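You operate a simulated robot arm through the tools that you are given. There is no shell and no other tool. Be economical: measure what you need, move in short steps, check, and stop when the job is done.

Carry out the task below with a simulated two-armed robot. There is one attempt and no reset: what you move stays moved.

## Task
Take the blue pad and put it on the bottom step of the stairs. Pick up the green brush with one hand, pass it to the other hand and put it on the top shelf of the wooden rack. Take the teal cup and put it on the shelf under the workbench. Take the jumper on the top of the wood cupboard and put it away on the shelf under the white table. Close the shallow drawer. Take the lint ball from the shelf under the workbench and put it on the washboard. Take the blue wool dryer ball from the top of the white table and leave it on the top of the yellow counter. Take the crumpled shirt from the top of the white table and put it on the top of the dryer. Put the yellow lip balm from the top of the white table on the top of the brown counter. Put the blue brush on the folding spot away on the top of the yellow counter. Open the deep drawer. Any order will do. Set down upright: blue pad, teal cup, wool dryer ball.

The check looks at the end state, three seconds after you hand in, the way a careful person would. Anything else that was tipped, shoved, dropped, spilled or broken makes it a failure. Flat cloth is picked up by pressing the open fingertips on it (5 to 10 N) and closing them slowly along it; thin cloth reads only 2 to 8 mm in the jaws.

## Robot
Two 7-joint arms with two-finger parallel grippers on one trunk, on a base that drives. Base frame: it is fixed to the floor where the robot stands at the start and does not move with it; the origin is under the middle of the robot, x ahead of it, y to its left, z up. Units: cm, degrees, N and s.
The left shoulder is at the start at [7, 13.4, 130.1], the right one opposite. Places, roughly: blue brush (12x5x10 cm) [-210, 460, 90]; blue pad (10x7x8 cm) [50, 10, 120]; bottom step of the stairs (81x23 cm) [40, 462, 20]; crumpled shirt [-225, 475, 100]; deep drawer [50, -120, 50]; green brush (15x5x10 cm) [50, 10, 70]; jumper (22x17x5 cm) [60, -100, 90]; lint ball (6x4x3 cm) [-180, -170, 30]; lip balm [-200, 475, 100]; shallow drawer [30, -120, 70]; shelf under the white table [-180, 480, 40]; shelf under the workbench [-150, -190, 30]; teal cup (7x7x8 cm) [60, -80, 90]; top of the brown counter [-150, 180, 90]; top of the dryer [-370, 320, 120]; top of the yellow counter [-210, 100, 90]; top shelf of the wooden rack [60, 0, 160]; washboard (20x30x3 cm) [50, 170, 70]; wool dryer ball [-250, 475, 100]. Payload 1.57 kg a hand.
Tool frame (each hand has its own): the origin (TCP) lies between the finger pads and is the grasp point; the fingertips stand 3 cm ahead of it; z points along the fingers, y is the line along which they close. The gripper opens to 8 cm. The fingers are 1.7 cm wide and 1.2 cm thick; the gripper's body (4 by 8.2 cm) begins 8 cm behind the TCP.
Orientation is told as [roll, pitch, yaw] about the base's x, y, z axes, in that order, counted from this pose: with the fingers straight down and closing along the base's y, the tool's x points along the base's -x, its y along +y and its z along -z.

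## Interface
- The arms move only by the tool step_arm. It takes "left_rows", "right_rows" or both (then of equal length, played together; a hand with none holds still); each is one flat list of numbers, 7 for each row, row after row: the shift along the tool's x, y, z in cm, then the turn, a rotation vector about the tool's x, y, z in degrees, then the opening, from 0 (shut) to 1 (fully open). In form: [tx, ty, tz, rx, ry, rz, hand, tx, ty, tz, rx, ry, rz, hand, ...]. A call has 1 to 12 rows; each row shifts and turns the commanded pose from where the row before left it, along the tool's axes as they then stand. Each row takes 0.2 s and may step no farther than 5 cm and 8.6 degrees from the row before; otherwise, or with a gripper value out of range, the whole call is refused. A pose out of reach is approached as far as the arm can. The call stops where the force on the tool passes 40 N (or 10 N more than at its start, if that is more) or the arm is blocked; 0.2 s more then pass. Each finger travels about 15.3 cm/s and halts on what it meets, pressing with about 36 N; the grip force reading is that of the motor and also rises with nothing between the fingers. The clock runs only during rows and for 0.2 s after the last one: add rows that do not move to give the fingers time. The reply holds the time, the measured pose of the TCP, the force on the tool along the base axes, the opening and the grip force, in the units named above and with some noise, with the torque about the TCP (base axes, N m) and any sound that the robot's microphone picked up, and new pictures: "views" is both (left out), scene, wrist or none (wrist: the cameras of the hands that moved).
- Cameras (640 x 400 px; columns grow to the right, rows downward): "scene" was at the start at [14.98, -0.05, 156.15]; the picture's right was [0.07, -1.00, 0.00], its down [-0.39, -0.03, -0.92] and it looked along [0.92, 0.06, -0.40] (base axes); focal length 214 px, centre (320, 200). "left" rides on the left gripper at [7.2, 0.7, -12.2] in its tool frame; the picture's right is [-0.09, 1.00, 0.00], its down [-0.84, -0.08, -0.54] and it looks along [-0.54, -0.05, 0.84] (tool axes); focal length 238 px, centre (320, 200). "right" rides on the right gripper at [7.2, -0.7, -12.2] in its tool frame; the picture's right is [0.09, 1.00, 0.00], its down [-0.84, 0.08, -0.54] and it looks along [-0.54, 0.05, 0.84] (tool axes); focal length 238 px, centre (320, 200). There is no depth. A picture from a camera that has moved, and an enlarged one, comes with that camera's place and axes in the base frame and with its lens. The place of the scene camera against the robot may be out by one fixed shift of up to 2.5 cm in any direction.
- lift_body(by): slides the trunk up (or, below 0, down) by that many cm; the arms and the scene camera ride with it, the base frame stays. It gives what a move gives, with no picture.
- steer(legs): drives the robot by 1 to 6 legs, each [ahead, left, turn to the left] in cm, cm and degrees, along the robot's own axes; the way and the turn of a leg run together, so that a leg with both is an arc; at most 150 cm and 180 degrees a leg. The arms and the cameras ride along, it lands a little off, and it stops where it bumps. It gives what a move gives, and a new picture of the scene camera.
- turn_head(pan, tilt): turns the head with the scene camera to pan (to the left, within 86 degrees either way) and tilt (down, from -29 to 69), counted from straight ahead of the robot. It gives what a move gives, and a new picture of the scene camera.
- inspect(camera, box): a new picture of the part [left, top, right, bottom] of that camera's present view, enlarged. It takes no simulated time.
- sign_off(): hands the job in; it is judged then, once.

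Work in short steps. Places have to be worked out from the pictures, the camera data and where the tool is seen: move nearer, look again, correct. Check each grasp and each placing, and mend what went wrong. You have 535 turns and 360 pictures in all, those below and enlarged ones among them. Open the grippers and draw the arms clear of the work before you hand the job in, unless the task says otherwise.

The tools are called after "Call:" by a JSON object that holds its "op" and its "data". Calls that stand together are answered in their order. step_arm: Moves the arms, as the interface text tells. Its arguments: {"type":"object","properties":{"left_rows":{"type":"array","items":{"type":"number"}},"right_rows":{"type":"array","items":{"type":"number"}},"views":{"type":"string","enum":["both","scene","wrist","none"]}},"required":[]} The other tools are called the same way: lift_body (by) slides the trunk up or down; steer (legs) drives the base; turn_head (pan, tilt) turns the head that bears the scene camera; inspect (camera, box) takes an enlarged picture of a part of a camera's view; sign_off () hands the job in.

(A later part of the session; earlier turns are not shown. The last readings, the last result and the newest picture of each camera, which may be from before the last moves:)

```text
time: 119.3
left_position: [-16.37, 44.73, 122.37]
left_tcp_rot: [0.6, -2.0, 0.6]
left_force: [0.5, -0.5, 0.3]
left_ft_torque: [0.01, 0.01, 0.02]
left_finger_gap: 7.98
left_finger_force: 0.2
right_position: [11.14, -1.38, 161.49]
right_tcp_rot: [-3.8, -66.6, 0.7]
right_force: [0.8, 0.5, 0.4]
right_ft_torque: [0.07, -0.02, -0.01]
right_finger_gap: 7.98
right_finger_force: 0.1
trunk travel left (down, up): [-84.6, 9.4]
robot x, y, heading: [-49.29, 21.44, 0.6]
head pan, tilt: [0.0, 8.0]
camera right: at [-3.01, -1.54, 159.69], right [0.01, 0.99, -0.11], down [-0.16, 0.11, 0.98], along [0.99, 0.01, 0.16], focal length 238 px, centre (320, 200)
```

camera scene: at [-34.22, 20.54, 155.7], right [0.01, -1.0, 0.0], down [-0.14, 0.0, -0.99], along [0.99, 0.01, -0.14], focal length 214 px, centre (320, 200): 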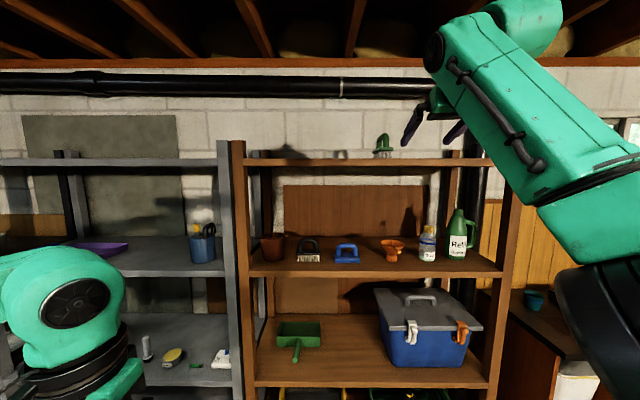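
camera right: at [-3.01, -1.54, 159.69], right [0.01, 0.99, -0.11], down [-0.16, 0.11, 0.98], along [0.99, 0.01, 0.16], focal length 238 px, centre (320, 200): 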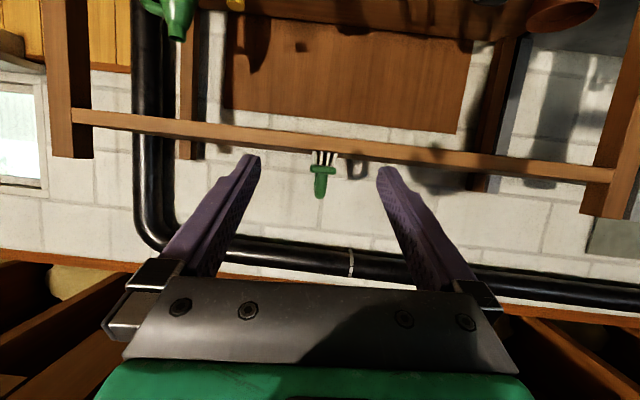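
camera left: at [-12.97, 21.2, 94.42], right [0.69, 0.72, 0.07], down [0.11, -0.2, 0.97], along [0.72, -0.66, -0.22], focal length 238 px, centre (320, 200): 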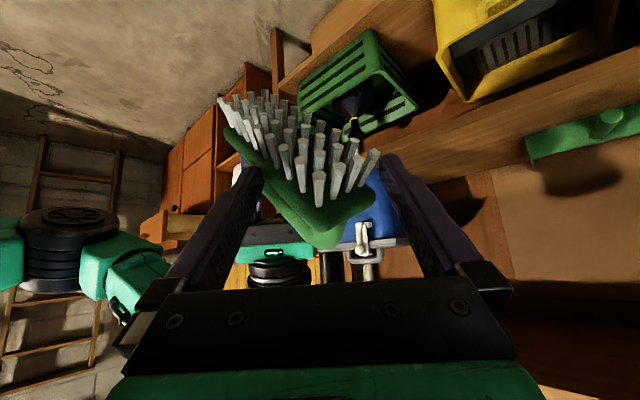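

Green brush is done: standing on the top shelf. I bring the right arm back down toward a neutral vertical pose.

Call:
{"op": "step_arm", "data": {"right_rows": [4.4, 0, 1.9, 0, 0, 0, 0.5, 4.4, 0, 1.9, 0, 0, 0, 0.5, 4.4, 0, 1.9, 0, 0, 0, 0.5, 4.4, 0, 1.9, 0, 0, 0, 0.5, 4.4, 0, 1.9, 0, 0, 0, 0.5, 4.4, 0, 1.9, 0, 0, 0, 0.5, 0, 0, -2, 0, 8.4, 0, 0.5, 0, 0, -2, 0, 8.4, 0, 0.5, 0, 0, -2, 0, 8.4, 0, 0.5, 0, 0, -2, 0, 8.4, 0, 0.5, 0, 0, -2, 0, 8.4, 0, 0.5, 0, 0, -2, 0, 8.4, 0, 0.5], "views": "none"}}

Call:
{"op": "step_arm", "data": {"right_rows": [0, 0, 0, 0, 8.2, 0, 1, 0, 0, 0, 0, 8.2, 0, 1, 4, 2, 0, 0, 0, 0, 1, 4, 2, 0, 0, 0, 0, 1, 4, 2, 0, 0, 0, 0, 1, 4, 2, 0, 0, 0, 0, 1], "views": "none"}}

```text
time: 121.9
left_position: [-16.44, 44.91, 122.39]
left_tcp_rot: [0.4, -1.9, 0.7]
left_force: [0.1, -0.2, -1.5]
left_ft_torque: [0.02, -0.03, 0.01]
left_finger_gap: 7.98
left_finger_force: 0.0
right_position: [2.88, -1.41, 140.67]
right_tcp_rot: [-1.6, -16.1, -2.4]
right_force: [1.6, 0.5, 0.9]
right_ft_torque: [-0.04, -0.04, 0.0]
right_finger_gap: 4.01
right_finger_force: 0.1
right hand out of reach, approached as far as the arm can: row 1
trunk travel left (down, up): [-84.6, 9.4]
robot x, y, heading: [-49.69, 21.25, 0.5]
head pan, tilt: [0.0, 8.0]
```

```text
time: 123.3
left_position: [-16.56, 44.84, 122.36]
left_tcp_rot: [0.6, -2.0, 0.7]
left_force: [-0.3, -0.8, 0.1]
left_ft_torque: [0.0, -0.06, -0.01]
left_finger_gap: 8.01
left_finger_force: 0.1
right_position: [-14.21, 8.34, 139.01]
right_tcp_rot: [-1.5, -5.4, -2.7]
right_force: [-0.2, -0.4, 0.5]
right_ft_torque: [0.02, -0.02, 0.0]
right_finger_gap: 7.99
right_finger_force: 0.1
right hand out of reach, approached as far as the arm can: row 2
trunk travel left (down, up): [-84.6, 9.4]
robot x, y, heading: [-49.97, 20.92, 0.5]
head pan, tilt: [0.0, 8.0]
```

Lower the right hand to neutral and drive right to the cupboard, staying well back.

Call:
{"op": "step_arm", "data": {"right_rows": [0, 0, 4.5, 0, 0, 0, 1, 0, 0, 4.5, 0, 0, 0, 1, 0, 0, 4.5, 0, 0, 0, 1, 0, 0, 4.5, 0, 0, 0, 1, 0, 0, 4.5, 0, 0, 0, 1, 0, 0, 4.5, 0, 0, 0, 1], "views": "none"}}

Call:
{"op": "turn_head", "data": {"pan": 0, "tilt": 35}}

Call:
{"op": "steer", "data": {"legs": [[0, -105, 0]]}}

```text
time: 124.7
left_position: [-16.32, 44.64, 122.45]
left_tcp_rot: [0.6, -1.9, 0.7]
left_force: [0.3, -0.1, -0.3]
left_ft_torque: [0.02, -0.02, 0.03]
left_finger_gap: 7.99
left_finger_force: 0.1
right_position: [-11.42, 7.29, 112.29]
right_tcp_rot: [-1.5, -5.5, -2.6]
right_force: [0.5, -0.4, -0.3]
right_ft_torque: [0.0, -0.03, 0.02]
right_finger_gap: 8.0
right_finger_force: 0.0
trunk travel left (down, up): [-84.6, 9.4]
robot x, y, heading: [-49.17, 21.04, 0.3]
head pan, tilt: [0.0, 8.0]
```

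```text
time: 125.6
left_position: [-16.23, 44.89, 122.35]
left_tcp_rot: [0.6, -1.9, 0.7]
left_force: [-0.9, -0.3, -0.9]
left_ft_torque: [0.02, -0.01, 0.03]
left_finger_gap: 7.99
left_finger_force: 0.1
right_position: [-11.5, 7.27, 112.39]
right_tcp_rot: [-1.4, -5.4, -2.6]
right_force: [0.1, -0.2, 0.2]
right_ft_torque: [0.01, -0.02, 0.0]
right_finger_gap: 7.99
right_finger_force: 0.0
trunk travel left (down, up): [-84.6, 9.4]
robot x, y, heading: [-49.35, 20.73, 0.5]
head pan, tilt: [0.0, 35.0]
camera scene: at [-35.02, 20.55, 151.41], right [0.01, -1.0, 0.0], down [-0.57, 0.0, -0.82], along [0.82, 0.01, -0.57], focal length 214 px, centre (320, 200)
```

scene: 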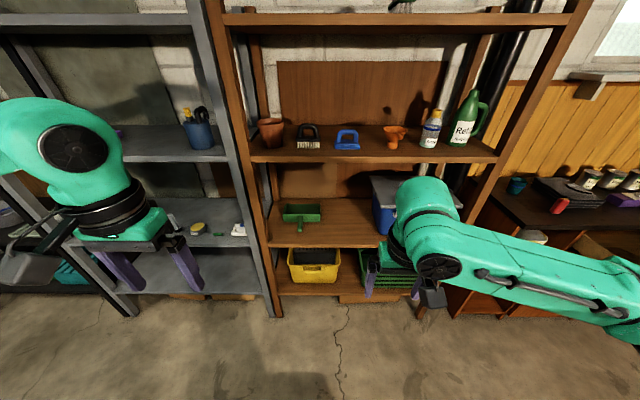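

```text
time: 131.0
left_position: [-15.63, -58.47, 122.36]
left_tcp_rot: [0.5, -1.9, 0.5]
left_force: [0.4, -0.6, 0.5]
left_ft_torque: [-0.04, 0.02, -0.02]
left_finger_gap: 8.0
left_finger_force: 0.0
right_position: [-10.87, -96.04, 112.37]
right_tcp_rot: [-1.5, -5.4, -2.8]
right_force: [0.5, 0.5, 0.7]
right_ft_torque: [0.02, 0.02, 0.0]
right_finger_gap: 8.0
right_finger_force: 0.0
trunk travel left (down, up): [-84.6, 9.4]
robot x, y, heading: [-48.99, -82.37, 0.2]
head pan, tilt: [0.0, 35.0]
camera scene: at [-34.35, -82.75, 151.4], right [0.01, -1.0, 0.0], down [-0.57, 0.0, -0.82], along [0.82, 0.0, -0.57], focal length 214 px, centre (320, 200)
```

scene: 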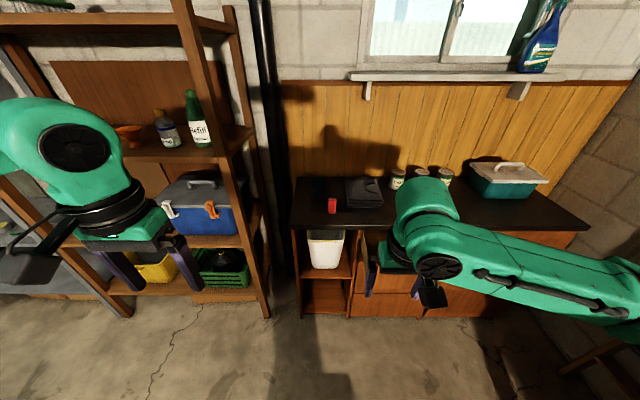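

I take an enlarged look at the cupboard region.

Call:
{"op": "inspect", "data": {"camera": "scene", "box": [280, 150, 600, 350]}}

```text
2.00 times, centred on (440, 250) of scene
camera zoom: at [-34.35, -82.75, 151.4], right [0.01, -1.0, 0.0], down [-0.57, 0.0, -0.82], along [0.82, 0.0, -0.57], focal length 429 px, centre (80, 100)
```

zoom: 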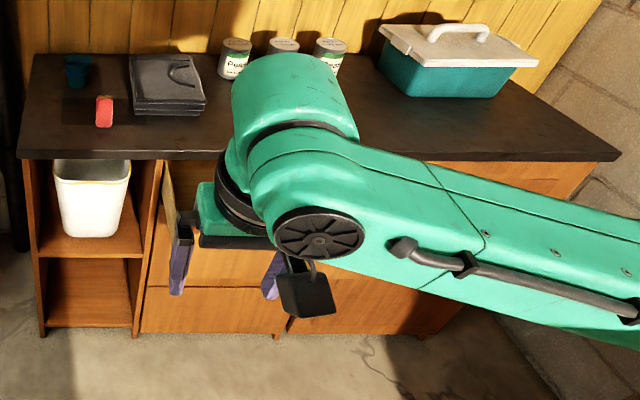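

The dark cup and the jumper stand on the top near x≈60. I move right 38 cm so that the drawers show between the arms.

Call:
{"op": "steer", "data": {"legs": [[0, -38, 0]]}}

Call:
{"op": "inspect", "data": {"camera": "scene", "box": [200, 150, 440, 300]}}

```text
time: 133.4
left_position: [-15.34, -96.93, 122.29]
left_tcp_rot: [0.4, -2.0, 0.1]
left_force: [-0.4, 0.0, -0.5]
left_ft_torque: [-0.04, -0.02, -0.02]
left_finger_gap: 7.97
left_finger_force: 0.1
right_position: [-10.86, -134.41, 112.38]
right_tcp_rot: [-1.6, -5.4, -3.2]
right_force: [0.3, 0.3, -0.6]
right_ft_torque: [0.0, 0.0, -0.03]
right_finger_gap: 8.0
right_finger_force: 0.0
trunk travel left (down, up): [-84.6, 9.4]
robot x, y, heading: [-48.88, -120.12, -0.1]
head pan, tilt: [0.0, 35.0]
camera scene: at [-34.29, -120.89, 151.4], right [0.0, -1.0, 0.0], down [-0.57, 0.0, -0.82], along [0.82, 0.0, -0.57], focal length 214 px, centre (320, 200)
```

scene: 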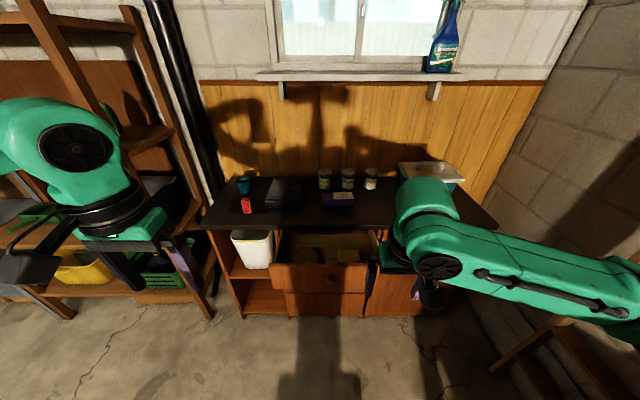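

```text
2.67 times, centred on (320, 225) of scene
camera zoom: at [-34.29, -120.89, 151.4], right [0.0, -1.0, 0.0], down [-0.57, 0.0, -0.82], along [0.82, 0.0, -0.57], focal length 572 px, centre (320, 133)
```

zoom: 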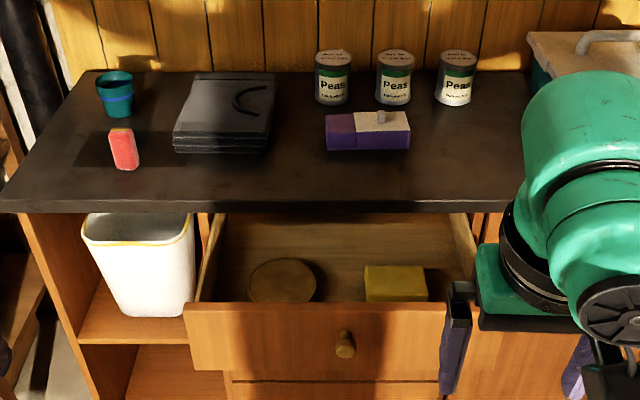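

Drawer layout is clear: the shallow drawer stands open, with knob near y≈-125; the deep one lies below. I lower the trunk and prepare the left hand (shut, pitched forward) to push the drawer.

Call:
{"op": "lift_body", "data": {"by": -37}}

Call:
{"op": "step_arm", "data": {"left_rows": [-3.3, -3.3, 0, 0, 0, 0, 0, -3.3, -3.3, 0, 0, 0, 0, 0, -3.3, -3.3, 0, 0, 0, 0, 0, -3.3, -3.3, 0, 0, 0, 0, 0, 0, 0, 0, 0, -8.5, 0, 0, 0, 0, 0, 0, -8.5, 0, 0, 0, 0, 0, 0, -8.5, 0, 0, 0, 0, 0, 0, -8.5, 0, 0, 0, 0, 0, 0, -8.5, 0, 0, 0, 0, 0, 0, -8.5, 0, 0, 0, 0, 0, 0, -8.5, 0, 0], "views": "both"}}

```text
time: 137.0
left_position: [-15.35, -96.91, 85.37]
left_tcp_rot: [0.6, -2.0, 0.0]
left_force: [-1.0, 0.2, 0.8]
left_ft_torque: [-0.02, 0.0, 0.0]
left_finger_gap: 7.98
left_finger_force: 0.1
right_position: [-10.89, -134.75, 75.3]
right_tcp_rot: [-1.5, -5.5, -3.2]
right_force: [0.2, 0.4, 0.1]
right_ft_torque: [0.0, 0.03, 0.01]
right_finger_gap: 7.99
right_finger_force: 0.0
trunk travel left (down, up): [-47.6, 46.4]
robot x, y, heading: [-49.16, -120.53, -0.1]
head pan, tilt: [0.0, 35.0]
```

```text
time: 139.4
left_position: [-2.56, -109.95, 85.59]
left_tcp_rot: [1.1, -61.4, -0.9]
left_force: [-0.3, 0.6, 0.4]
left_ft_torque: [0.0, 0.02, 0.01]
left_finger_gap: 0.0
left_finger_force: 21.2
left hand out of reach, approached as far as the arm can: row 4
right_position: [-10.93, -134.56, 75.3]
right_tcp_rot: [-1.6, -5.3, -3.1]
right_force: [0.0, 0.6, -0.1]
right_ft_torque: [0.03, 0.02, 0.01]
right_finger_gap: 8.0
right_finger_force: 0.0
trunk travel left (down, up): [-47.6, 46.4]
robot x, y, heading: [-48.88, -120.6, -0.1]
head pan, tilt: [0.0, 35.0]
camera scene: at [-34.26, -121.1, 114.39], right [0.0, -1.0, 0.0], down [-0.57, 0.0, -0.82], along [0.82, 0.0, -0.57], focal length 214 px, centre (320, 200)
camera left: at [-16.72, -109.29, 85.14], right [0.04, 0.99, 0.09], down [-0.08, -0.09, 0.99], along [1.0, -0.05, 0.07], focal length 238 px, centre (320, 200)
```

scene: 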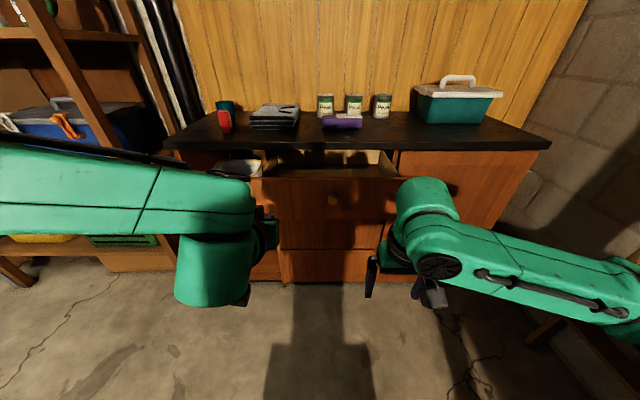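
left: 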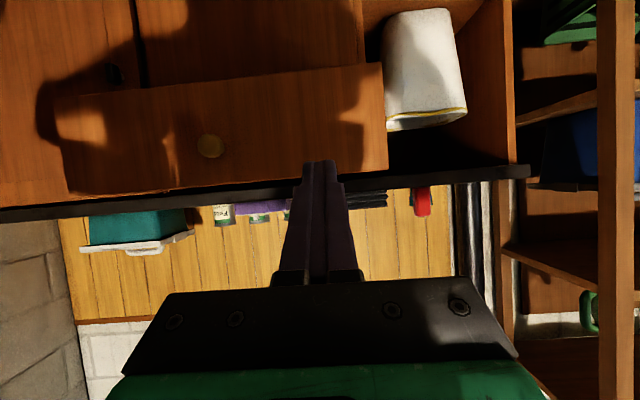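

Triangulated: drawer knob at about (15,-125,79), front at x≈17. I lower the shut left hand to z≈79 beside the knob, raise the right hand out of the way, then push by driving.

Call:
{"op": "step_arm", "data": {"left_rows": [1.76, -2.7, 0.96, 0, 0, 0, 0, 1.76, -2.7, 0.96, 0, 0, 0, 0, 1.76, -2.7, 0.96, 0, 0, 0, 0, 0, 0, 0, 0, 0, 0, 0, 0, 0, 0, 0, 0, 0, 0, 0, 0, 0, 0, 0, 0, 0], "right_rows": [0, 0, -5, 0, 0, 0, 1, 0, 0, -5, 0, 0, 0, 1, 0, 0, -5, 0, 0, 0, 1, 0, 0, -5, 0, 0, 0, 1, 0, 0, -5, 0, 0, 0, 1, 0, 0, -5, 0, 0, 0, 1], "views": "none"}}

Call:
{"op": "steer", "data": {"legs": [[14, 0, 0]]}}

```text
time: 140.8
left_position: [-2.45, -116.41, 79.91]
left_tcp_rot: [0.9, -61.3, -0.8]
left_force: [0.7, -0.7, -0.4]
left_ft_torque: [0.0, -0.02, 0.01]
left_finger_gap: 0.0
left_finger_force: 21.6
left hand out of reach, approached as far as the arm can: row 3
right_position: [-14.04, -133.34, 105.1]
right_tcp_rot: [-1.5, -5.4, -3.1]
right_force: [-0.2, 0.5, 0.6]
right_ft_torque: [-0.02, -0.02, 0.03]
right_finger_gap: 7.99
right_finger_force: 0.0
trunk travel left (down, up): [-47.6, 46.4]
robot x, y, heading: [-49.1, -120.2, -0.1]
head pan, tilt: [0.0, 35.0]
```

```text
time: 142.1
left_position: [11.16, -116.35, 79.94]
left_tcp_rot: [1.0, -61.2, -0.9]
left_force: [1.0, 0.1, -0.9]
left_ft_torque: [0.0, 0.03, 0.01]
left_finger_gap: 0.0
left_finger_force: 21.4
right_position: [-0.12, -133.43, 104.96]
right_tcp_rot: [-1.5, -5.3, -2.9]
right_force: [0.7, 0.5, -0.3]
right_ft_torque: [0.01, 0.03, 0.02]
right_finger_gap: 8.02
right_finger_force: 0.0
trunk travel left (down, up): [-47.6, 46.4]
robot x, y, heading: [-35.19, -120.75, 0.3]
head pan, tilt: [0.0, 35.0]
camera scene: at [-20.64, -121.11, 114.39], right [0.0, -1.0, 0.0], down [-0.57, 0.0, -0.82], along [0.82, 0.0, -0.57], focal length 214 px, centre (320, 200)
```

scene: 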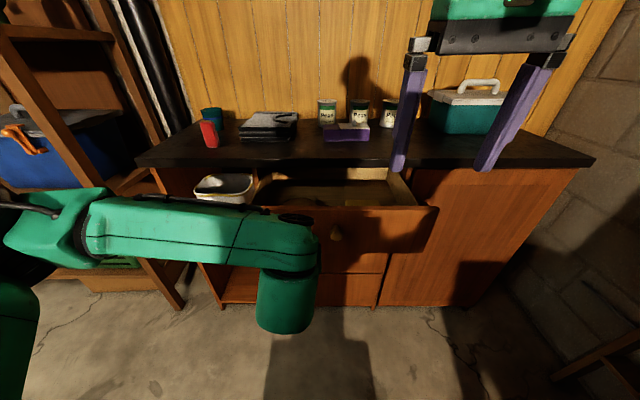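

Tips are just in front of the drawer. I drive 10 cm, watching the force.

Call:
{"op": "steer", "data": {"legs": [[10, 0, 0]]}}

```text
time: 143.2
left_position: [21.23, -116.52, 79.86]
left_tcp_rot: [1.1, -61.4, -0.8]
left_force: [-0.1, -0.9, -0.2]
left_ft_torque: [0.04, 0.0, -0.01]
left_finger_gap: 0.01
left_finger_force: 21.5
right_position: [9.98, -133.45, 105.23]
right_tcp_rot: [-1.5, -5.4, -3.1]
right_force: [-0.8, 1.1, 0.4]
right_ft_torque: [0.01, 0.03, 0.0]
right_finger_gap: 8.0
right_finger_force: 0.0
trunk travel left (down, up): [-47.6, 46.4]
robot x, y, heading: [-25.23, -120.17, -0.0]
head pan, tilt: [0.0, 35.0]
camera scene: at [-10.53, -121.14, 114.39], right [0.0, -1.0, 0.0], down [-0.57, 0.0, -0.82], along [0.82, 0.0, -0.57], focal length 214 px, centre (320, 200)
```

scene: 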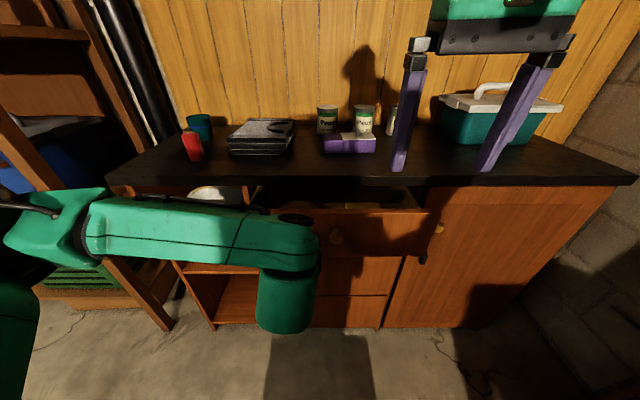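

The knob moved from x≈14.6 to ≈23.4, so the drawer is sliding. Continue.

Call:
{"op": "steer", "data": {"legs": [[9, 0, 0]]}}

```text
time: 144.3
left_position: [30.29, -116.64, 79.85]
left_tcp_rot: [1.1, -61.3, -0.8]
left_force: [0.9, -0.2, -0.3]
left_ft_torque: [-0.01, -0.03, 0.02]
left_finger_gap: 0.04
left_finger_force: 21.2
right_position: [18.9, -133.48, 104.97]
right_tcp_rot: [-1.5, -5.4, -3.1]
right_force: [-0.3, -0.1, -1.0]
right_ft_torque: [-0.01, 0.01, 0.01]
right_finger_gap: 8.01
right_finger_force: 0.0
trunk travel left (down, up): [-47.6, 46.4]
robot x, y, heading: [-16.29, -120.03, -0.4]
head pan, tilt: [0.0, 35.0]
camera scene: at [-1.55, -121.16, 114.39], right [0.0, -1.0, 0.0], down [-0.57, 0.0, -0.82], along [0.82, 0.0, -0.57], focal length 214 px, centre (320, 200)
```

scene: 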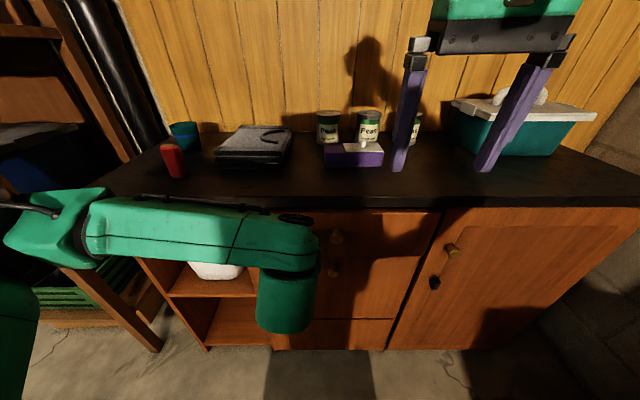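

It appears almost closed. I push gently farther with the arm until the force rises.

Call:
{"op": "step_arm", "data": {"left_rows": [-0.48, 0, 0.88, 0, 0, 0, 0, -0.48, 0, 0.88, 0, 0, 0, 0, -0.48, 0, 0.88, 0, 0, 0, 0], "views": "wrist"}}

```text
time: 145.1
left_position: [33.08, -116.4, 79.94]
left_tcp_rot: [1.0, -61.4, -0.9]
left_force: [-11.3, -0.9, -1.3]
left_ft_torque: [-0.11, 0.12, -0.01]
left_finger_gap: 0.01
left_finger_force: 20.7
right_position: [18.57, -133.5, 105.14]
right_tcp_rot: [-1.4, -5.5, -3.1]
right_force: [-0.1, 0.7, 0.1]
right_ft_torque: [0.02, 0.0, -0.02]
right_finger_gap: 7.99
right_finger_force: 0.1
trunk travel left (down, up): [-47.6, 46.4]
robot x, y, heading: [-16.0, -120.33, -0.2]
head pan, tilt: [0.0, 35.0]
camera left: at [18.87, -115.72, 79.49], right [0.05, 0.99, 0.09], down [-0.07, -0.09, 0.99], along [1.0, -0.05, 0.07], focal length 238 px, centre (320, 200)
```

left: 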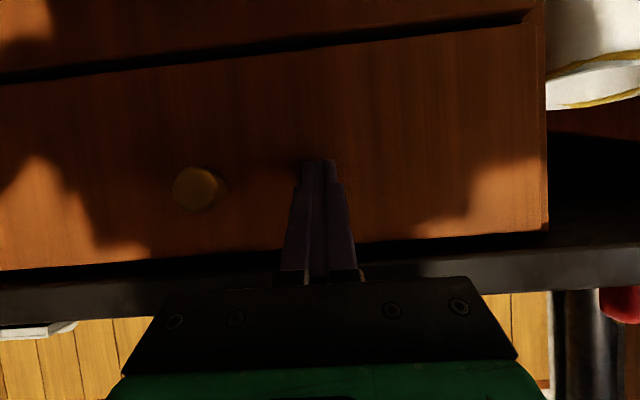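

Resistance of 11 N; one more push confirms whether it's the end stop.

Call:
{"op": "step_arm", "data": {"left_rows": [-0.4, 0, 0.7, 0, 0, 0, 0, 0, 0, 0, 0, 0, 0, 0], "views": "none"}}

```text
time: 145.6
left_position: [32.99, -116.49, 79.94]
left_tcp_rot: [1.0, -60.7, -1.4]
left_force: [-20.2, 0.3, 8.5]
left_ft_torque: [0.15, -0.07, 0.02]
left_finger_gap: 0.0
left_finger_force: 20.5
right_position: [18.27, -133.4, 105.36]
right_tcp_rot: [-1.5, -5.7, -3.2]
right_force: [-0.5, 0.5, -0.2]
right_ft_torque: [-0.03, 0.0, 0.03]
right_finger_gap: 7.99
right_finger_force: 0.0
trunk travel left (down, up): [-47.6, 46.4]
robot x, y, heading: [-16.22, -120.25, -0.0]
head pan, tilt: [0.0, 35.0]
stopped in row 2 (left hand): the force on the tool passed its limit (the readings are from after the stop); the commanded pose is now the measured one
```

The shallow drawer is closed. I back off 14 cm, lower the trunk 20 cm and look for the deep drawer's knob.

Call:
{"op": "steer", "data": {"legs": [[-14, 0, 0]]}}

Call:
{"op": "lift_body", "data": {"by": -20}}

Call:
{"op": "step_arm", "data": {"left_rows": [0, 0, 0, 0, 0, 0, 0.5, 0, 0, 0, 0, 0, 0, 0.5], "views": "both"}}

```text
time: 146.9
left_position: [20.03, -116.52, 79.51]
left_tcp_rot: [1.2, -60.4, -1.1]
left_force: [-0.6, 0.6, -0.4]
left_ft_torque: [0.0, 0.0, 0.0]
left_finger_gap: 0.01
left_finger_force: 21.1
right_position: [5.32, -133.42, 105.05]
right_tcp_rot: [-1.5, -5.4, -3.0]
right_force: [0.1, 0.3, -1.1]
right_ft_torque: [0.02, -0.02, 0.01]
right_finger_gap: 8.0
right_finger_force: 0.0
trunk travel left (down, up): [-47.6, 46.4]
robot x, y, heading: [-29.88, -120.72, 0.1]
head pan, tilt: [0.0, 35.0]
camera scene: at [-15.14, -121.11, 114.4], right [0.0, -1.0, 0.0], down [-0.57, 0.0, -0.82], along [0.82, 0.0, -0.57], focal length 214 px, centre (320, 200)
```

scene: 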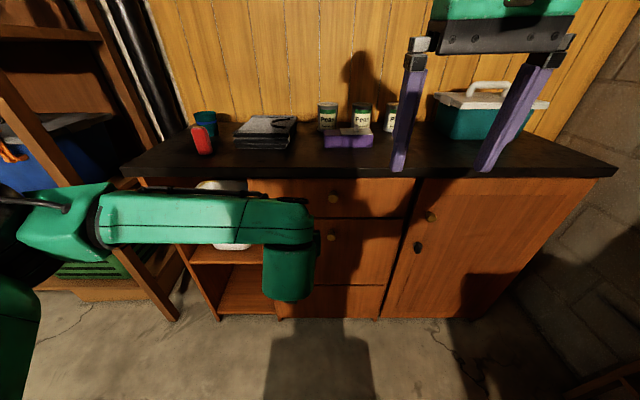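

```text
time: 149.1
left_position: [20.18, -116.4, 59.47]
left_tcp_rot: [1.1, -60.5, -1.2]
left_force: [-0.3, 0.3, -0.1]
left_ft_torque: [-0.02, 0.0, 0.01]
left_finger_gap: 0.0
left_finger_force: 21.5
right_position: [5.35, -133.46, 85.01]
right_tcp_rot: [-1.5, -5.4, -3.0]
right_force: [1.3, -0.3, 0.7]
right_ft_torque: [0.03, -0.01, -0.01]
right_finger_gap: 8.0
right_finger_force: 0.1
trunk travel left (down, up): [-27.6, 66.4]
robot x, y, heading: [-29.53, -120.74, -0.0]
head pan, tilt: [0.0, 35.0]
```

```text
time: 149.7
left_position: [20.27, -116.33, 59.64]
left_tcp_rot: [1.1, -60.5, -1.2]
left_force: [0.5, -0.7, 0.1]
left_ft_torque: [0.0, 0.0, -0.02]
left_finger_gap: 3.98
left_finger_force: 0.0
right_position: [5.42, -133.45, 85.04]
right_tcp_rot: [-1.4, -5.4, -3.0]
right_force: [0.0, 0.1, -0.6]
right_ft_torque: [0.01, 0.01, -0.02]
right_finger_gap: 8.01
right_finger_force: 0.1
trunk travel left (down, up): [-27.6, 66.4]
robot x, y, heading: [-29.54, -120.14, -0.2]
head pan, tilt: [0.0, 35.0]
camera scene: at [-15.11, -121.11, 94.4], right [0.0, -1.0, 0.0], down [-0.57, 0.0, -0.82], along [0.82, 0.0, -0.57], focal length 214 px, centre (320, 200)
camera left: at [6.01, -115.6, 59.35], right [0.05, 0.99, 0.09], down [-0.06, -0.09, 0.99], along [1.0, -0.05, 0.05], focal length 238 px, centre (320, 200)
```

scene: 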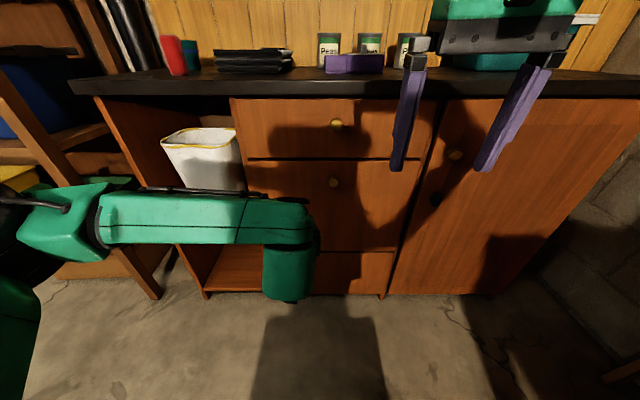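
left: 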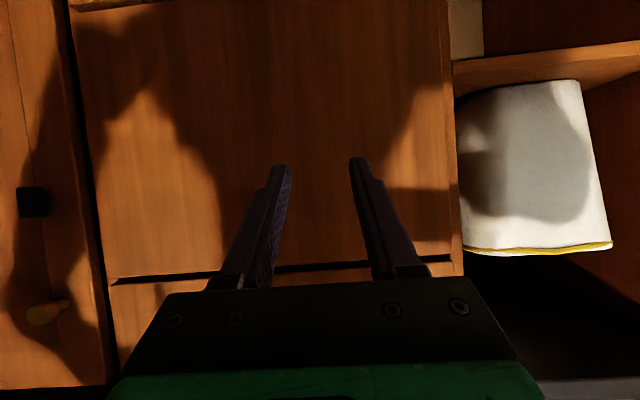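

Deep knob computed at about (33.5,-124.5,64.4). I drive right 8 cm and raise the trunk 6 cm to line up, then check.

Call:
{"op": "steer", "data": {"legs": [[0, -8.2, 0]]}}

Call:
{"op": "lift_body", "data": {"by": 6.2}}

Call:
{"op": "step_arm", "data": {"left_rows": [0, 0, 0, 0, 0, 0, 0.8], "views": "wrist"}}

```text
time: 150.7
left_position: [20.25, -124.67, 59.66]
left_tcp_rot: [1.1, -60.3, -1.3]
left_force: [0.2, -0.3, -1.1]
left_ft_torque: [0.02, 0.03, 0.01]
left_finger_gap: 4.02
left_finger_force: 0.0
right_position: [5.29, -141.69, 85.0]
right_tcp_rot: [-1.5, -5.4, -3.0]
right_force: [-0.3, -0.6, -0.1]
right_ft_torque: [0.04, 0.02, 0.01]
right_finger_gap: 8.0
right_finger_force: 0.2
trunk travel left (down, up): [-27.6, 66.4]
robot x, y, heading: [-29.86, -128.52, 0.1]
head pan, tilt: [0.0, 35.0]
camera scene: at [-15.1, -129.43, 94.4], right [0.0, -1.0, 0.0], down [-0.57, 0.0, -0.82], along [0.82, 0.0, -0.57], focal length 214 px, centre (320, 200)
```

scene: 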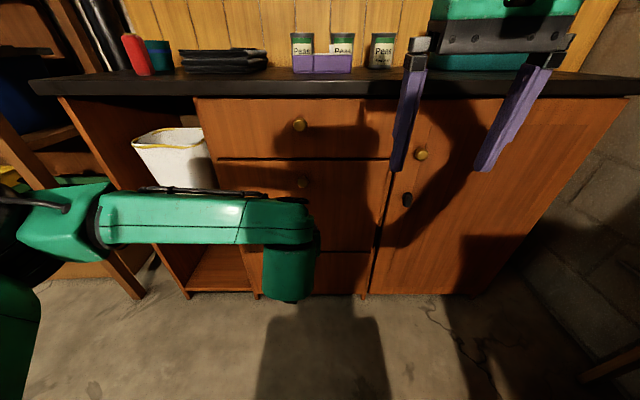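

```text
time: 151.8
left_position: [20.33, -124.54, 65.76]
left_tcp_rot: [1.1, -60.4, -1.2]
left_force: [-0.1, -0.4, -0.8]
left_ft_torque: [0.0, -0.01, 0.03]
left_finger_gap: 3.99
left_finger_force: 0.1
right_position: [5.44, -141.6, 91.19]
right_tcp_rot: [-1.4, -5.3, -2.9]
right_force: [-0.6, 0.3, 0.4]
right_ft_torque: [0.01, -0.02, 0.0]
right_finger_gap: 8.0
right_finger_force: 0.0
trunk travel left (down, up): [-33.8, 60.2]
robot x, y, heading: [-29.33, -128.53, 0.1]
head pan, tilt: [0.0, 35.0]
```

```text
time: 152.2
left_position: [20.16, -124.59, 65.85]
left_tcp_rot: [1.1, -60.3, -1.1]
left_force: [-0.5, -1.2, -0.5]
left_ft_torque: [0.0, -0.01, -0.01]
left_finger_gap: 6.4
left_finger_force: 0.0
right_position: [5.43, -141.55, 91.18]
right_tcp_rot: [-1.5, -5.5, -2.9]
right_force: [0.2, 0.5, 0.0]
right_ft_torque: [0.0, -0.02, -0.04]
right_finger_gap: 8.02
right_finger_force: 0.1
trunk travel left (down, up): [-33.8, 60.2]
robot x, y, heading: [-29.93, -128.94, 0.2]
head pan, tilt: [0.0, 35.0]
camera left: at [6.02, -123.82, 65.54], right [0.05, 0.99, 0.09], down [-0.06, -0.09, 0.99], along [1.0, -0.05, 0.05], focal length 238 px, centre (320, 200)
```

left: 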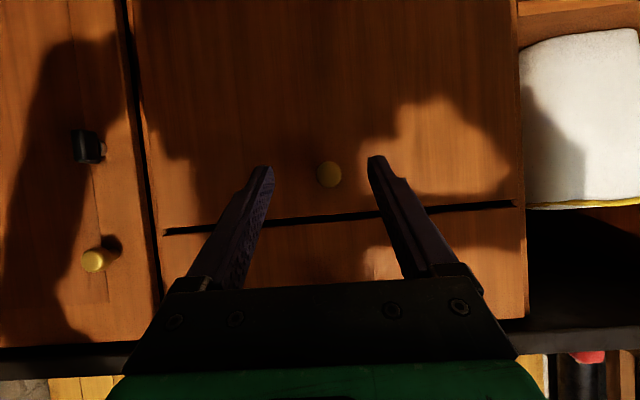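

Knob centred at (34,-123.9,64). I drive 11.5 cm forward and check the fingers straddle it.

Call:
{"op": "steer", "data": {"legs": [[11.3, 0.4, 0]]}}

Call:
{"op": "step_arm", "data": {"left_rows": [0, 0, 0, 0, 0, 0, 0.8], "views": "wrist"}}

```text
time: 153.3
left_position: [31.21, -124.14, 65.74]
left_tcp_rot: [1.0, -60.4, -1.0]
left_force: [-0.6, 0.6, 0.0]
left_ft_torque: [-0.01, -0.01, -0.01]
left_finger_gap: 6.43
left_finger_force: 0.1
right_position: [16.37, -141.11, 91.26]
right_tcp_rot: [-1.6, -5.3, -2.8]
right_force: [0.5, 0.6, 0.1]
right_ft_torque: [0.04, 0.01, 0.04]
right_finger_gap: 7.98
right_finger_force: 0.1
trunk travel left (down, up): [-33.8, 60.2]
robot x, y, heading: [-18.47, -128.0, 0.5]
head pan, tilt: [0.0, 35.0]
camera scene: at [-4.08, -128.9, 100.58], right [0.0, -1.0, 0.0], down [-0.57, 0.0, -0.82], along [0.82, 0.0, -0.57], focal length 214 px, centre (320, 200)
```

scene: 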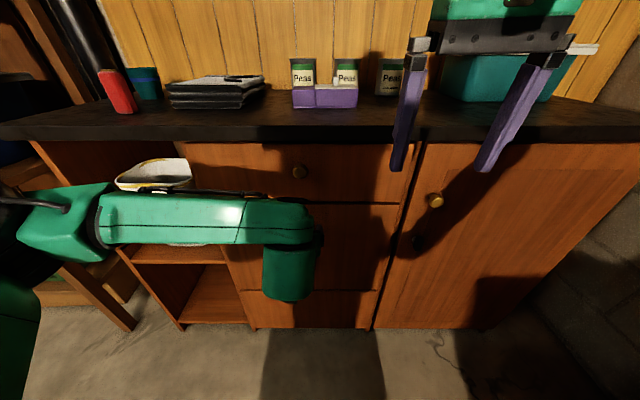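

```text
time: 153.8
left_position: [31.07, -124.15, 65.75]
left_tcp_rot: [1.1, -60.4, -1.1]
left_force: [0.5, -0.2, -0.4]
left_ft_torque: [0.01, 0.0, -0.02]
left_finger_gap: 6.43
left_finger_force: 0.0
right_position: [16.34, -141.11, 91.22]
right_tcp_rot: [-1.6, -5.4, -2.7]
right_force: [-0.6, 0.6, 0.2]
right_ft_torque: [0.03, 0.0, 0.01]
right_finger_gap: 8.0
right_finger_force: 0.1
trunk travel left (down, up): [-33.8, 60.2]
robot x, y, heading: [-18.66, -128.2, 0.4]
head pan, tilt: [0.0, 35.0]
camera left: at [16.95, -123.33, 65.54], right [0.05, 0.99, 0.09], down [-0.06, -0.09, 0.99], along [1.0, -0.05, 0.05], focal length 238 px, centre (320, 200)
```

left: 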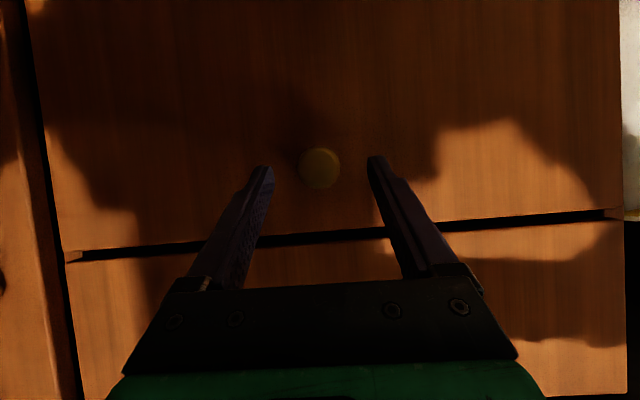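

Aligned. Advance 0.9 cm and close on the knob.

Call:
{"op": "step_arm", "data": {"left_rows": [-0.45, 0, 0.8, 0, 0, 0, 0.8, 0, 0, 0, 0, 0, 0, 0.3, 0, 0, 0, 0, 0, 0, 0, 0, 0, 0, 0, 0, 0, 0], "views": "none"}}

```text
time: 154.8
left_position: [31.91, -124.12, 65.79]
left_tcp_rot: [1.2, -60.4, -1.4]
left_force: [0.3, -13.3, -1.9]
left_ft_torque: [-0.36, -0.07, 0.02]
left_finger_gap: 2.94
left_finger_force: 39.1
right_position: [16.43, -141.41, 91.23]
right_tcp_rot: [-1.4, -5.4, -2.9]
right_force: [-0.5, 0.5, -0.9]
right_ft_torque: [0.03, -0.04, 0.02]
right_finger_gap: 8.01
right_finger_force: 0.0
trunk travel left (down, up): [-33.8, 60.2]
robot x, y, heading: [-18.66, -128.07, 0.3]
head pan, tilt: [0.0, 35.0]
```

Knob gripped (2.94 cm). Pull by driving back in two legs.

Call:
{"op": "steer", "data": {"legs": [[-10, 0, 0]]}}

Call:
{"op": "steer", "data": {"legs": [[-12, 0, 0]]}}

```text
time: 155.9
left_position: [21.95, -124.05, 65.75]
left_tcp_rot: [1.3, -60.4, -1.4]
left_force: [1.7, -20.2, -1.7]
left_ft_torque: [-0.24, 0.48, 0.0]
left_finger_gap: 2.95
left_finger_force: 39.5
right_position: [6.44, -141.29, 91.2]
right_tcp_rot: [-1.3, -5.4, -2.8]
right_force: [-0.2, 0.3, 0.2]
right_ft_torque: [0.0, 0.0, 0.0]
right_finger_gap: 7.98
right_finger_force: 0.1
trunk travel left (down, up): [-33.8, 60.2]
robot x, y, heading: [-28.75, -128.14, 0.4]
head pan, tilt: [0.0, 35.0]
camera scene: at [-14.07, -129.22, 100.59], right [0.0, -1.0, 0.0], down [-0.57, 0.0, -0.82], along [0.82, 0.01, -0.57], focal length 214 px, centre (320, 200)
```

scene: 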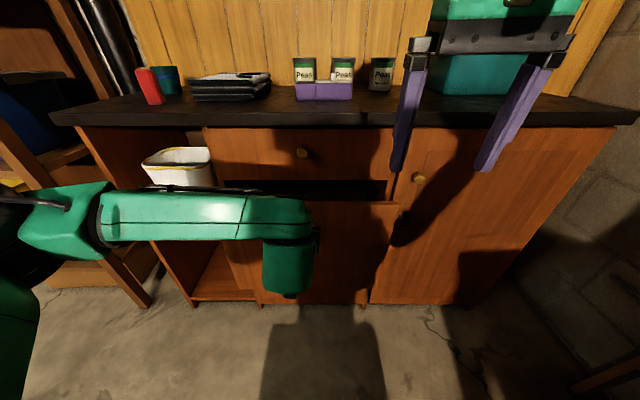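

```text
time: 157.1
left_position: [10.18, -124.06, 65.76]
left_tcp_rot: [1.1, -60.5, -1.2]
left_force: [1.4, -13.1, -2.4]
left_ft_torque: [-0.26, 0.58, 0.0]
left_finger_gap: 2.95
left_finger_force: 39.1
right_position: [-5.37, -141.34, 91.24]
right_tcp_rot: [-1.4, -5.3, -2.7]
right_force: [0.4, 0.2, -0.6]
right_ft_torque: [0.01, 0.0, -0.03]
right_finger_gap: 7.99
right_finger_force: 0.2
trunk travel left (down, up): [-33.8, 60.2]
robot x, y, heading: [-40.67, -128.2, 0.3]
head pan, tilt: [0.0, 35.0]
camera scene: at [-25.94, -129.17, 100.59], right [0.01, -1.0, 0.0], down [-0.57, 0.0, -0.82], along [0.82, 0.01, -0.57], focal length 214 px, centre (320, 200)
```

scene: 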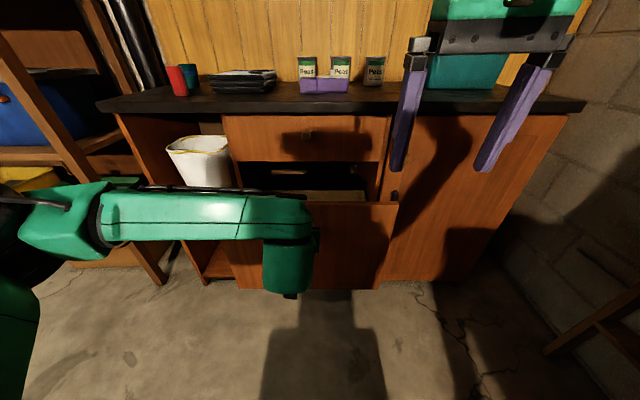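

Open by 22 cm. A little more to be sure.

Call:
{"op": "steer", "data": {"legs": [[-5, 0, 0]]}}

```text
time: 158.1
left_position: [5.25, -124.19, 65.66]
left_tcp_rot: [0.9, -60.5, -0.9]
left_force: [1.9, -7.3, -0.9]
left_ft_torque: [-0.21, 0.47, 0.17]
left_finger_gap: 2.97
left_finger_force: 39.0
right_position: [-10.17, -141.2, 91.19]
right_tcp_rot: [-1.5, -5.4, -2.7]
right_force: [1.0, 0.3, 0.3]
right_ft_torque: [-0.04, 0.0, -0.01]
right_finger_gap: 7.98
right_finger_force: 0.1
trunk travel left (down, up): [-33.8, 60.2]
robot x, y, heading: [-45.61, -128.61, 0.4]
head pan, tilt: [0.0, 35.0]
camera scene: at [-30.88, -129.11, 100.59], right [0.01, -1.0, 0.0], down [-0.57, 0.0, -0.82], along [0.82, 0.01, -0.57], focal length 214 px, centre (320, 200)
```

scene: 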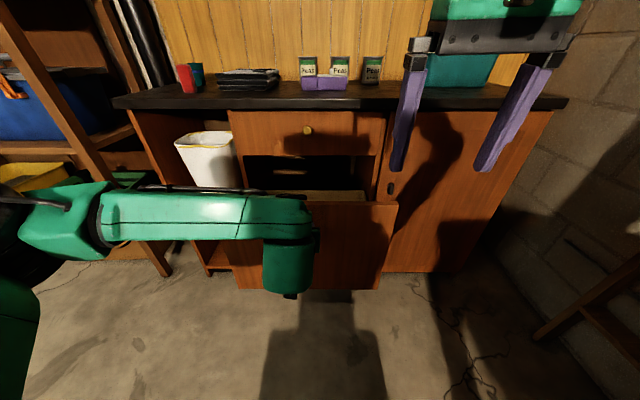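

The drawer is open 27 cm. Release the knob and back away.

Call:
{"op": "step_arm", "data": {"left_rows": [0, 0, 0, 0, 0, 0, 0.6, 0, 0, 0, 0, 0, 0, 1, 0, 0, 0, 0, 0, 0, 1], "views": "none"}}

Call:
{"op": "steer", "data": {"legs": [[-15, 0, 0]]}}

```text
time: 158.8
left_position: [5.11, -124.07, 65.68]
left_tcp_rot: [0.8, -60.4, -0.9]
left_force: [0.9, -0.1, 0.0]
left_ft_torque: [0.02, 0.01, 0.01]
left_finger_gap: 7.99
left_finger_force: 0.1
right_position: [-10.37, -141.19, 91.16]
right_tcp_rot: [-1.5, -5.3, -2.7]
right_force: [0.1, -0.5, -0.1]
right_ft_torque: [0.02, 0.02, 0.02]
right_finger_gap: 7.98
right_finger_force: 0.0
trunk travel left (down, up): [-33.8, 60.2]
robot x, y, heading: [-45.1, -128.15, 0.4]
head pan, tilt: [0.0, 35.0]
```

```text
time: 160.2
left_position: [-9.69, -124.23, 65.73]
left_tcp_rot: [0.7, -60.4, -0.9]
left_force: [-0.3, 0.2, -1.3]
left_ft_torque: [0.01, 0.01, 0.02]
left_finger_gap: 8.02
left_finger_force: 0.0
right_position: [-25.34, -141.26, 91.37]
right_tcp_rot: [-1.5, -5.4, -2.6]
right_force: [-0.9, 0.0, -0.1]
right_ft_torque: [0.02, -0.02, 0.02]
right_finger_gap: 7.99
right_finger_force: 0.1
trunk travel left (down, up): [-33.8, 60.2]
robot x, y, heading: [-60.39, -128.34, 0.1]
head pan, tilt: [0.0, 35.0]
camera scene: at [-45.9, -129.11, 100.61], right [0.01, -1.0, 0.0], down [-0.57, 0.0, -0.82], along [0.82, 0.0, -0.57], focal length 214 px, centre (320, 200)
```

scene: 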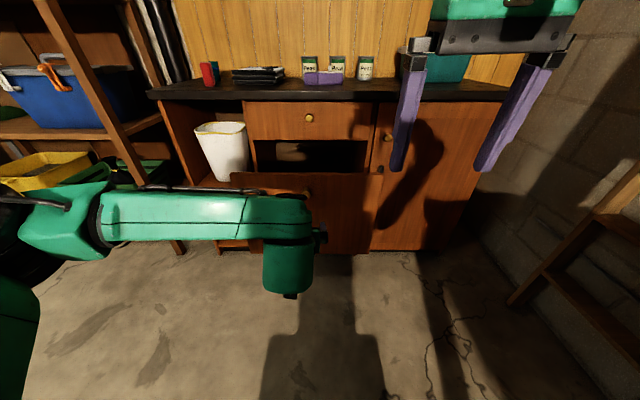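

Drawers done. Next the cup and jumper: I raise the trunk 38 cm and drive left to y≈-72, staying clear of the open drawer.

Call:
{"op": "lift_body", "data": {"by": 38}}

Call:
{"op": "steer", "data": {"legs": [[0, 56, 0], [25, 0, 0]]}}

Call:
{"op": "inspect", "data": {"camera": "left", "box": [0, 0, 640, 400]}}

```text
time: 163.9
left_position: [-9.62, -124.22, 103.77]
left_tcp_rot: [0.7, -60.3, -1.0]
left_force: [0.1, 0.4, 0.3]
left_ft_torque: [0.01, 0.01, 0.0]
left_finger_gap: 8.01
left_finger_force: 0.1
right_position: [-25.2, -141.22, 129.22]
right_tcp_rot: [-1.5, -5.4, -2.8]
right_force: [1.0, 0.1, 0.4]
right_ft_torque: [-0.02, -0.03, 0.03]
right_finger_gap: 8.03
right_finger_force: 0.1
trunk travel left (down, up): [-71.8, 22.2]
robot x, y, heading: [-60.19, -128.64, 0.2]
head pan, tilt: [0.0, 35.0]
```

```text
time: 168.5
left_position: [15.8, -70.32, 103.8]
left_tcp_rot: [0.6, -60.6, -1.6]
left_force: [0.8, 0.4, 0.6]
left_ft_torque: [0.02, 0.03, 0.02]
left_finger_gap: 8.0
left_finger_force: 0.0
right_position: [0.19, -87.17, 129.25]
right_tcp_rot: [-1.3, -5.6, -3.4]
right_force: [-1.0, -0.5, 0.3]
right_ft_torque: [0.01, 0.03, -0.01]
right_finger_gap: 7.98
right_finger_force: 0.0
trunk travel left (down, up): [-71.8, 22.2]
robot x, y, heading: [-34.53, -74.17, -0.4]
head pan, tilt: [0.0, 35.0]
camera scene: at [-20.24, -74.75, 138.62], right [-0.01, -1.0, 0.0], down [-0.57, 0.0, -0.82], along [0.82, -0.01, -0.57], focal length 214 px, centre (320, 200)
```

scene: 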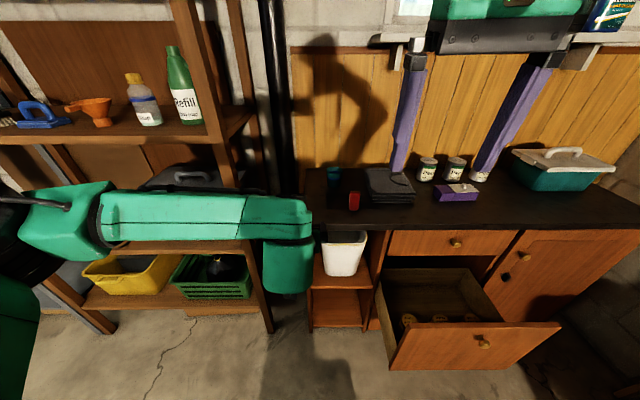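

```text
1.00 times, centred on (320, 200) of left
camera zoom: at [1.81, -69.28, 103.58], right [0.06, 0.99, 0.09], down [-0.06, -0.08, 0.99], along [1.0, -0.07, 0.05], focal length 238 px, centre (320, 200)
```

zoom: 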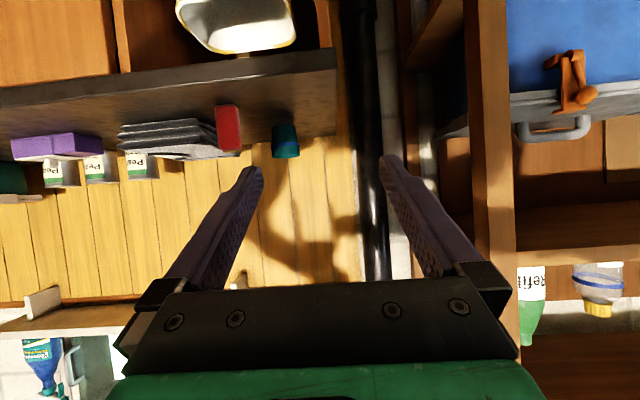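

Cup at about (59.5,-80.2), table z≈87; a red bottle stands near (47,-89). I shift the left hand right 9 cm with yaw -12°, then drive forward 24.

Call:
{"op": "step_arm", "data": {"left_rows": [0, -3, 0, 0, 4, 0, 1, 0, -3, 0, 0, 4, 0, 1, -1, -3, 1.7, 5, 0, 3.5, 1, -1, 0, 1.7, 5, 0, 3.5, 1], "views": "none"}}

Call:
{"op": "steer", "data": {"legs": [[22, 0, 0]]}}

Call:
{"op": "inspect", "data": {"camera": "left", "box": [0, 0, 640, 400]}}

```text
time: 169.5
left_position: [18.5, -72.63, 104.55]
left_tcp_rot: [-0.4, -52.5, -12.9]
left_force: [0.4, -0.6, -0.7]
left_ft_torque: [-0.04, 0.01, -0.03]
left_finger_gap: 8.0
left_finger_force: 0.1
left hand out of reach, approached as far as the arm can: row 1, 2, 3
right_position: [0.35, -87.3, 129.23]
right_tcp_rot: [-1.5, -5.4, -3.5]
right_force: [0.0, -0.6, 0.4]
right_ft_torque: [0.03, 0.02, -0.01]
right_finger_gap: 8.0
right_finger_force: 0.1
trunk travel left (down, up): [-71.8, 22.2]
robot x, y, heading: [-35.0, -73.98, -0.7]
head pan, tilt: [0.0, 35.0]
```

```text
time: 171.2
left_position: [41.0, -73.03, 104.64]
left_tcp_rot: [-0.3, -52.5, -13.0]
left_force: [-0.1, 0.0, -0.1]
left_ft_torque: [-0.04, -0.02, -0.04]
left_finger_gap: 8.0
left_finger_force: 0.1
right_position: [22.83, -87.37, 129.23]
right_tcp_rot: [-1.5, -5.4, -3.6]
right_force: [0.4, 0.7, -0.4]
right_ft_torque: [-0.02, -0.06, 0.01]
right_finger_gap: 8.0
right_finger_force: 0.1
trunk travel left (down, up): [-71.8, 22.2]
robot x, y, heading: [-11.77, -74.11, -0.4]
head pan, tilt: [0.0, 35.0]
camera scene: at [2.49, -74.93, 138.62], right [-0.01, -1.0, 0.0], down [-0.57, 0.0, -0.82], along [0.82, -0.01, -0.57], focal length 214 px, centre (320, 200)
```

scene: 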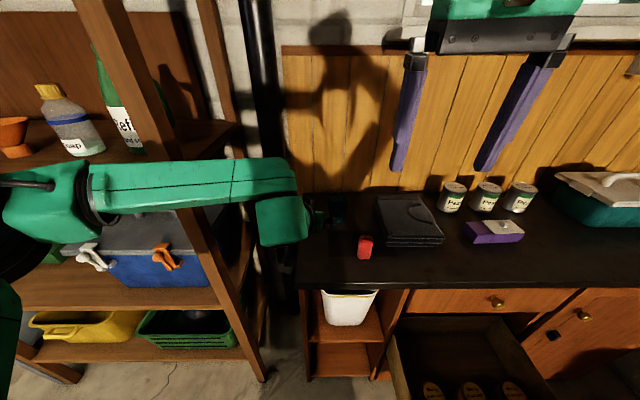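

```text
1.00 times, centred on (320, 200) of left
camera zoom: at [27.52, -69.0, 106.38], right [0.28, 0.96, 0.07], down [0.06, -0.09, 0.99], along [0.96, -0.28, -0.08], focal length 238 px, centre (320, 200)
```

zoom: 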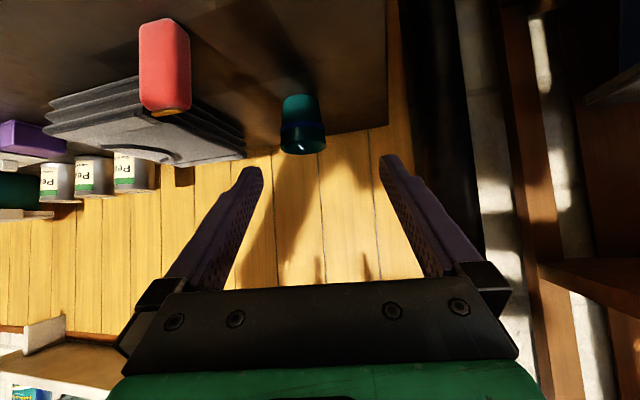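

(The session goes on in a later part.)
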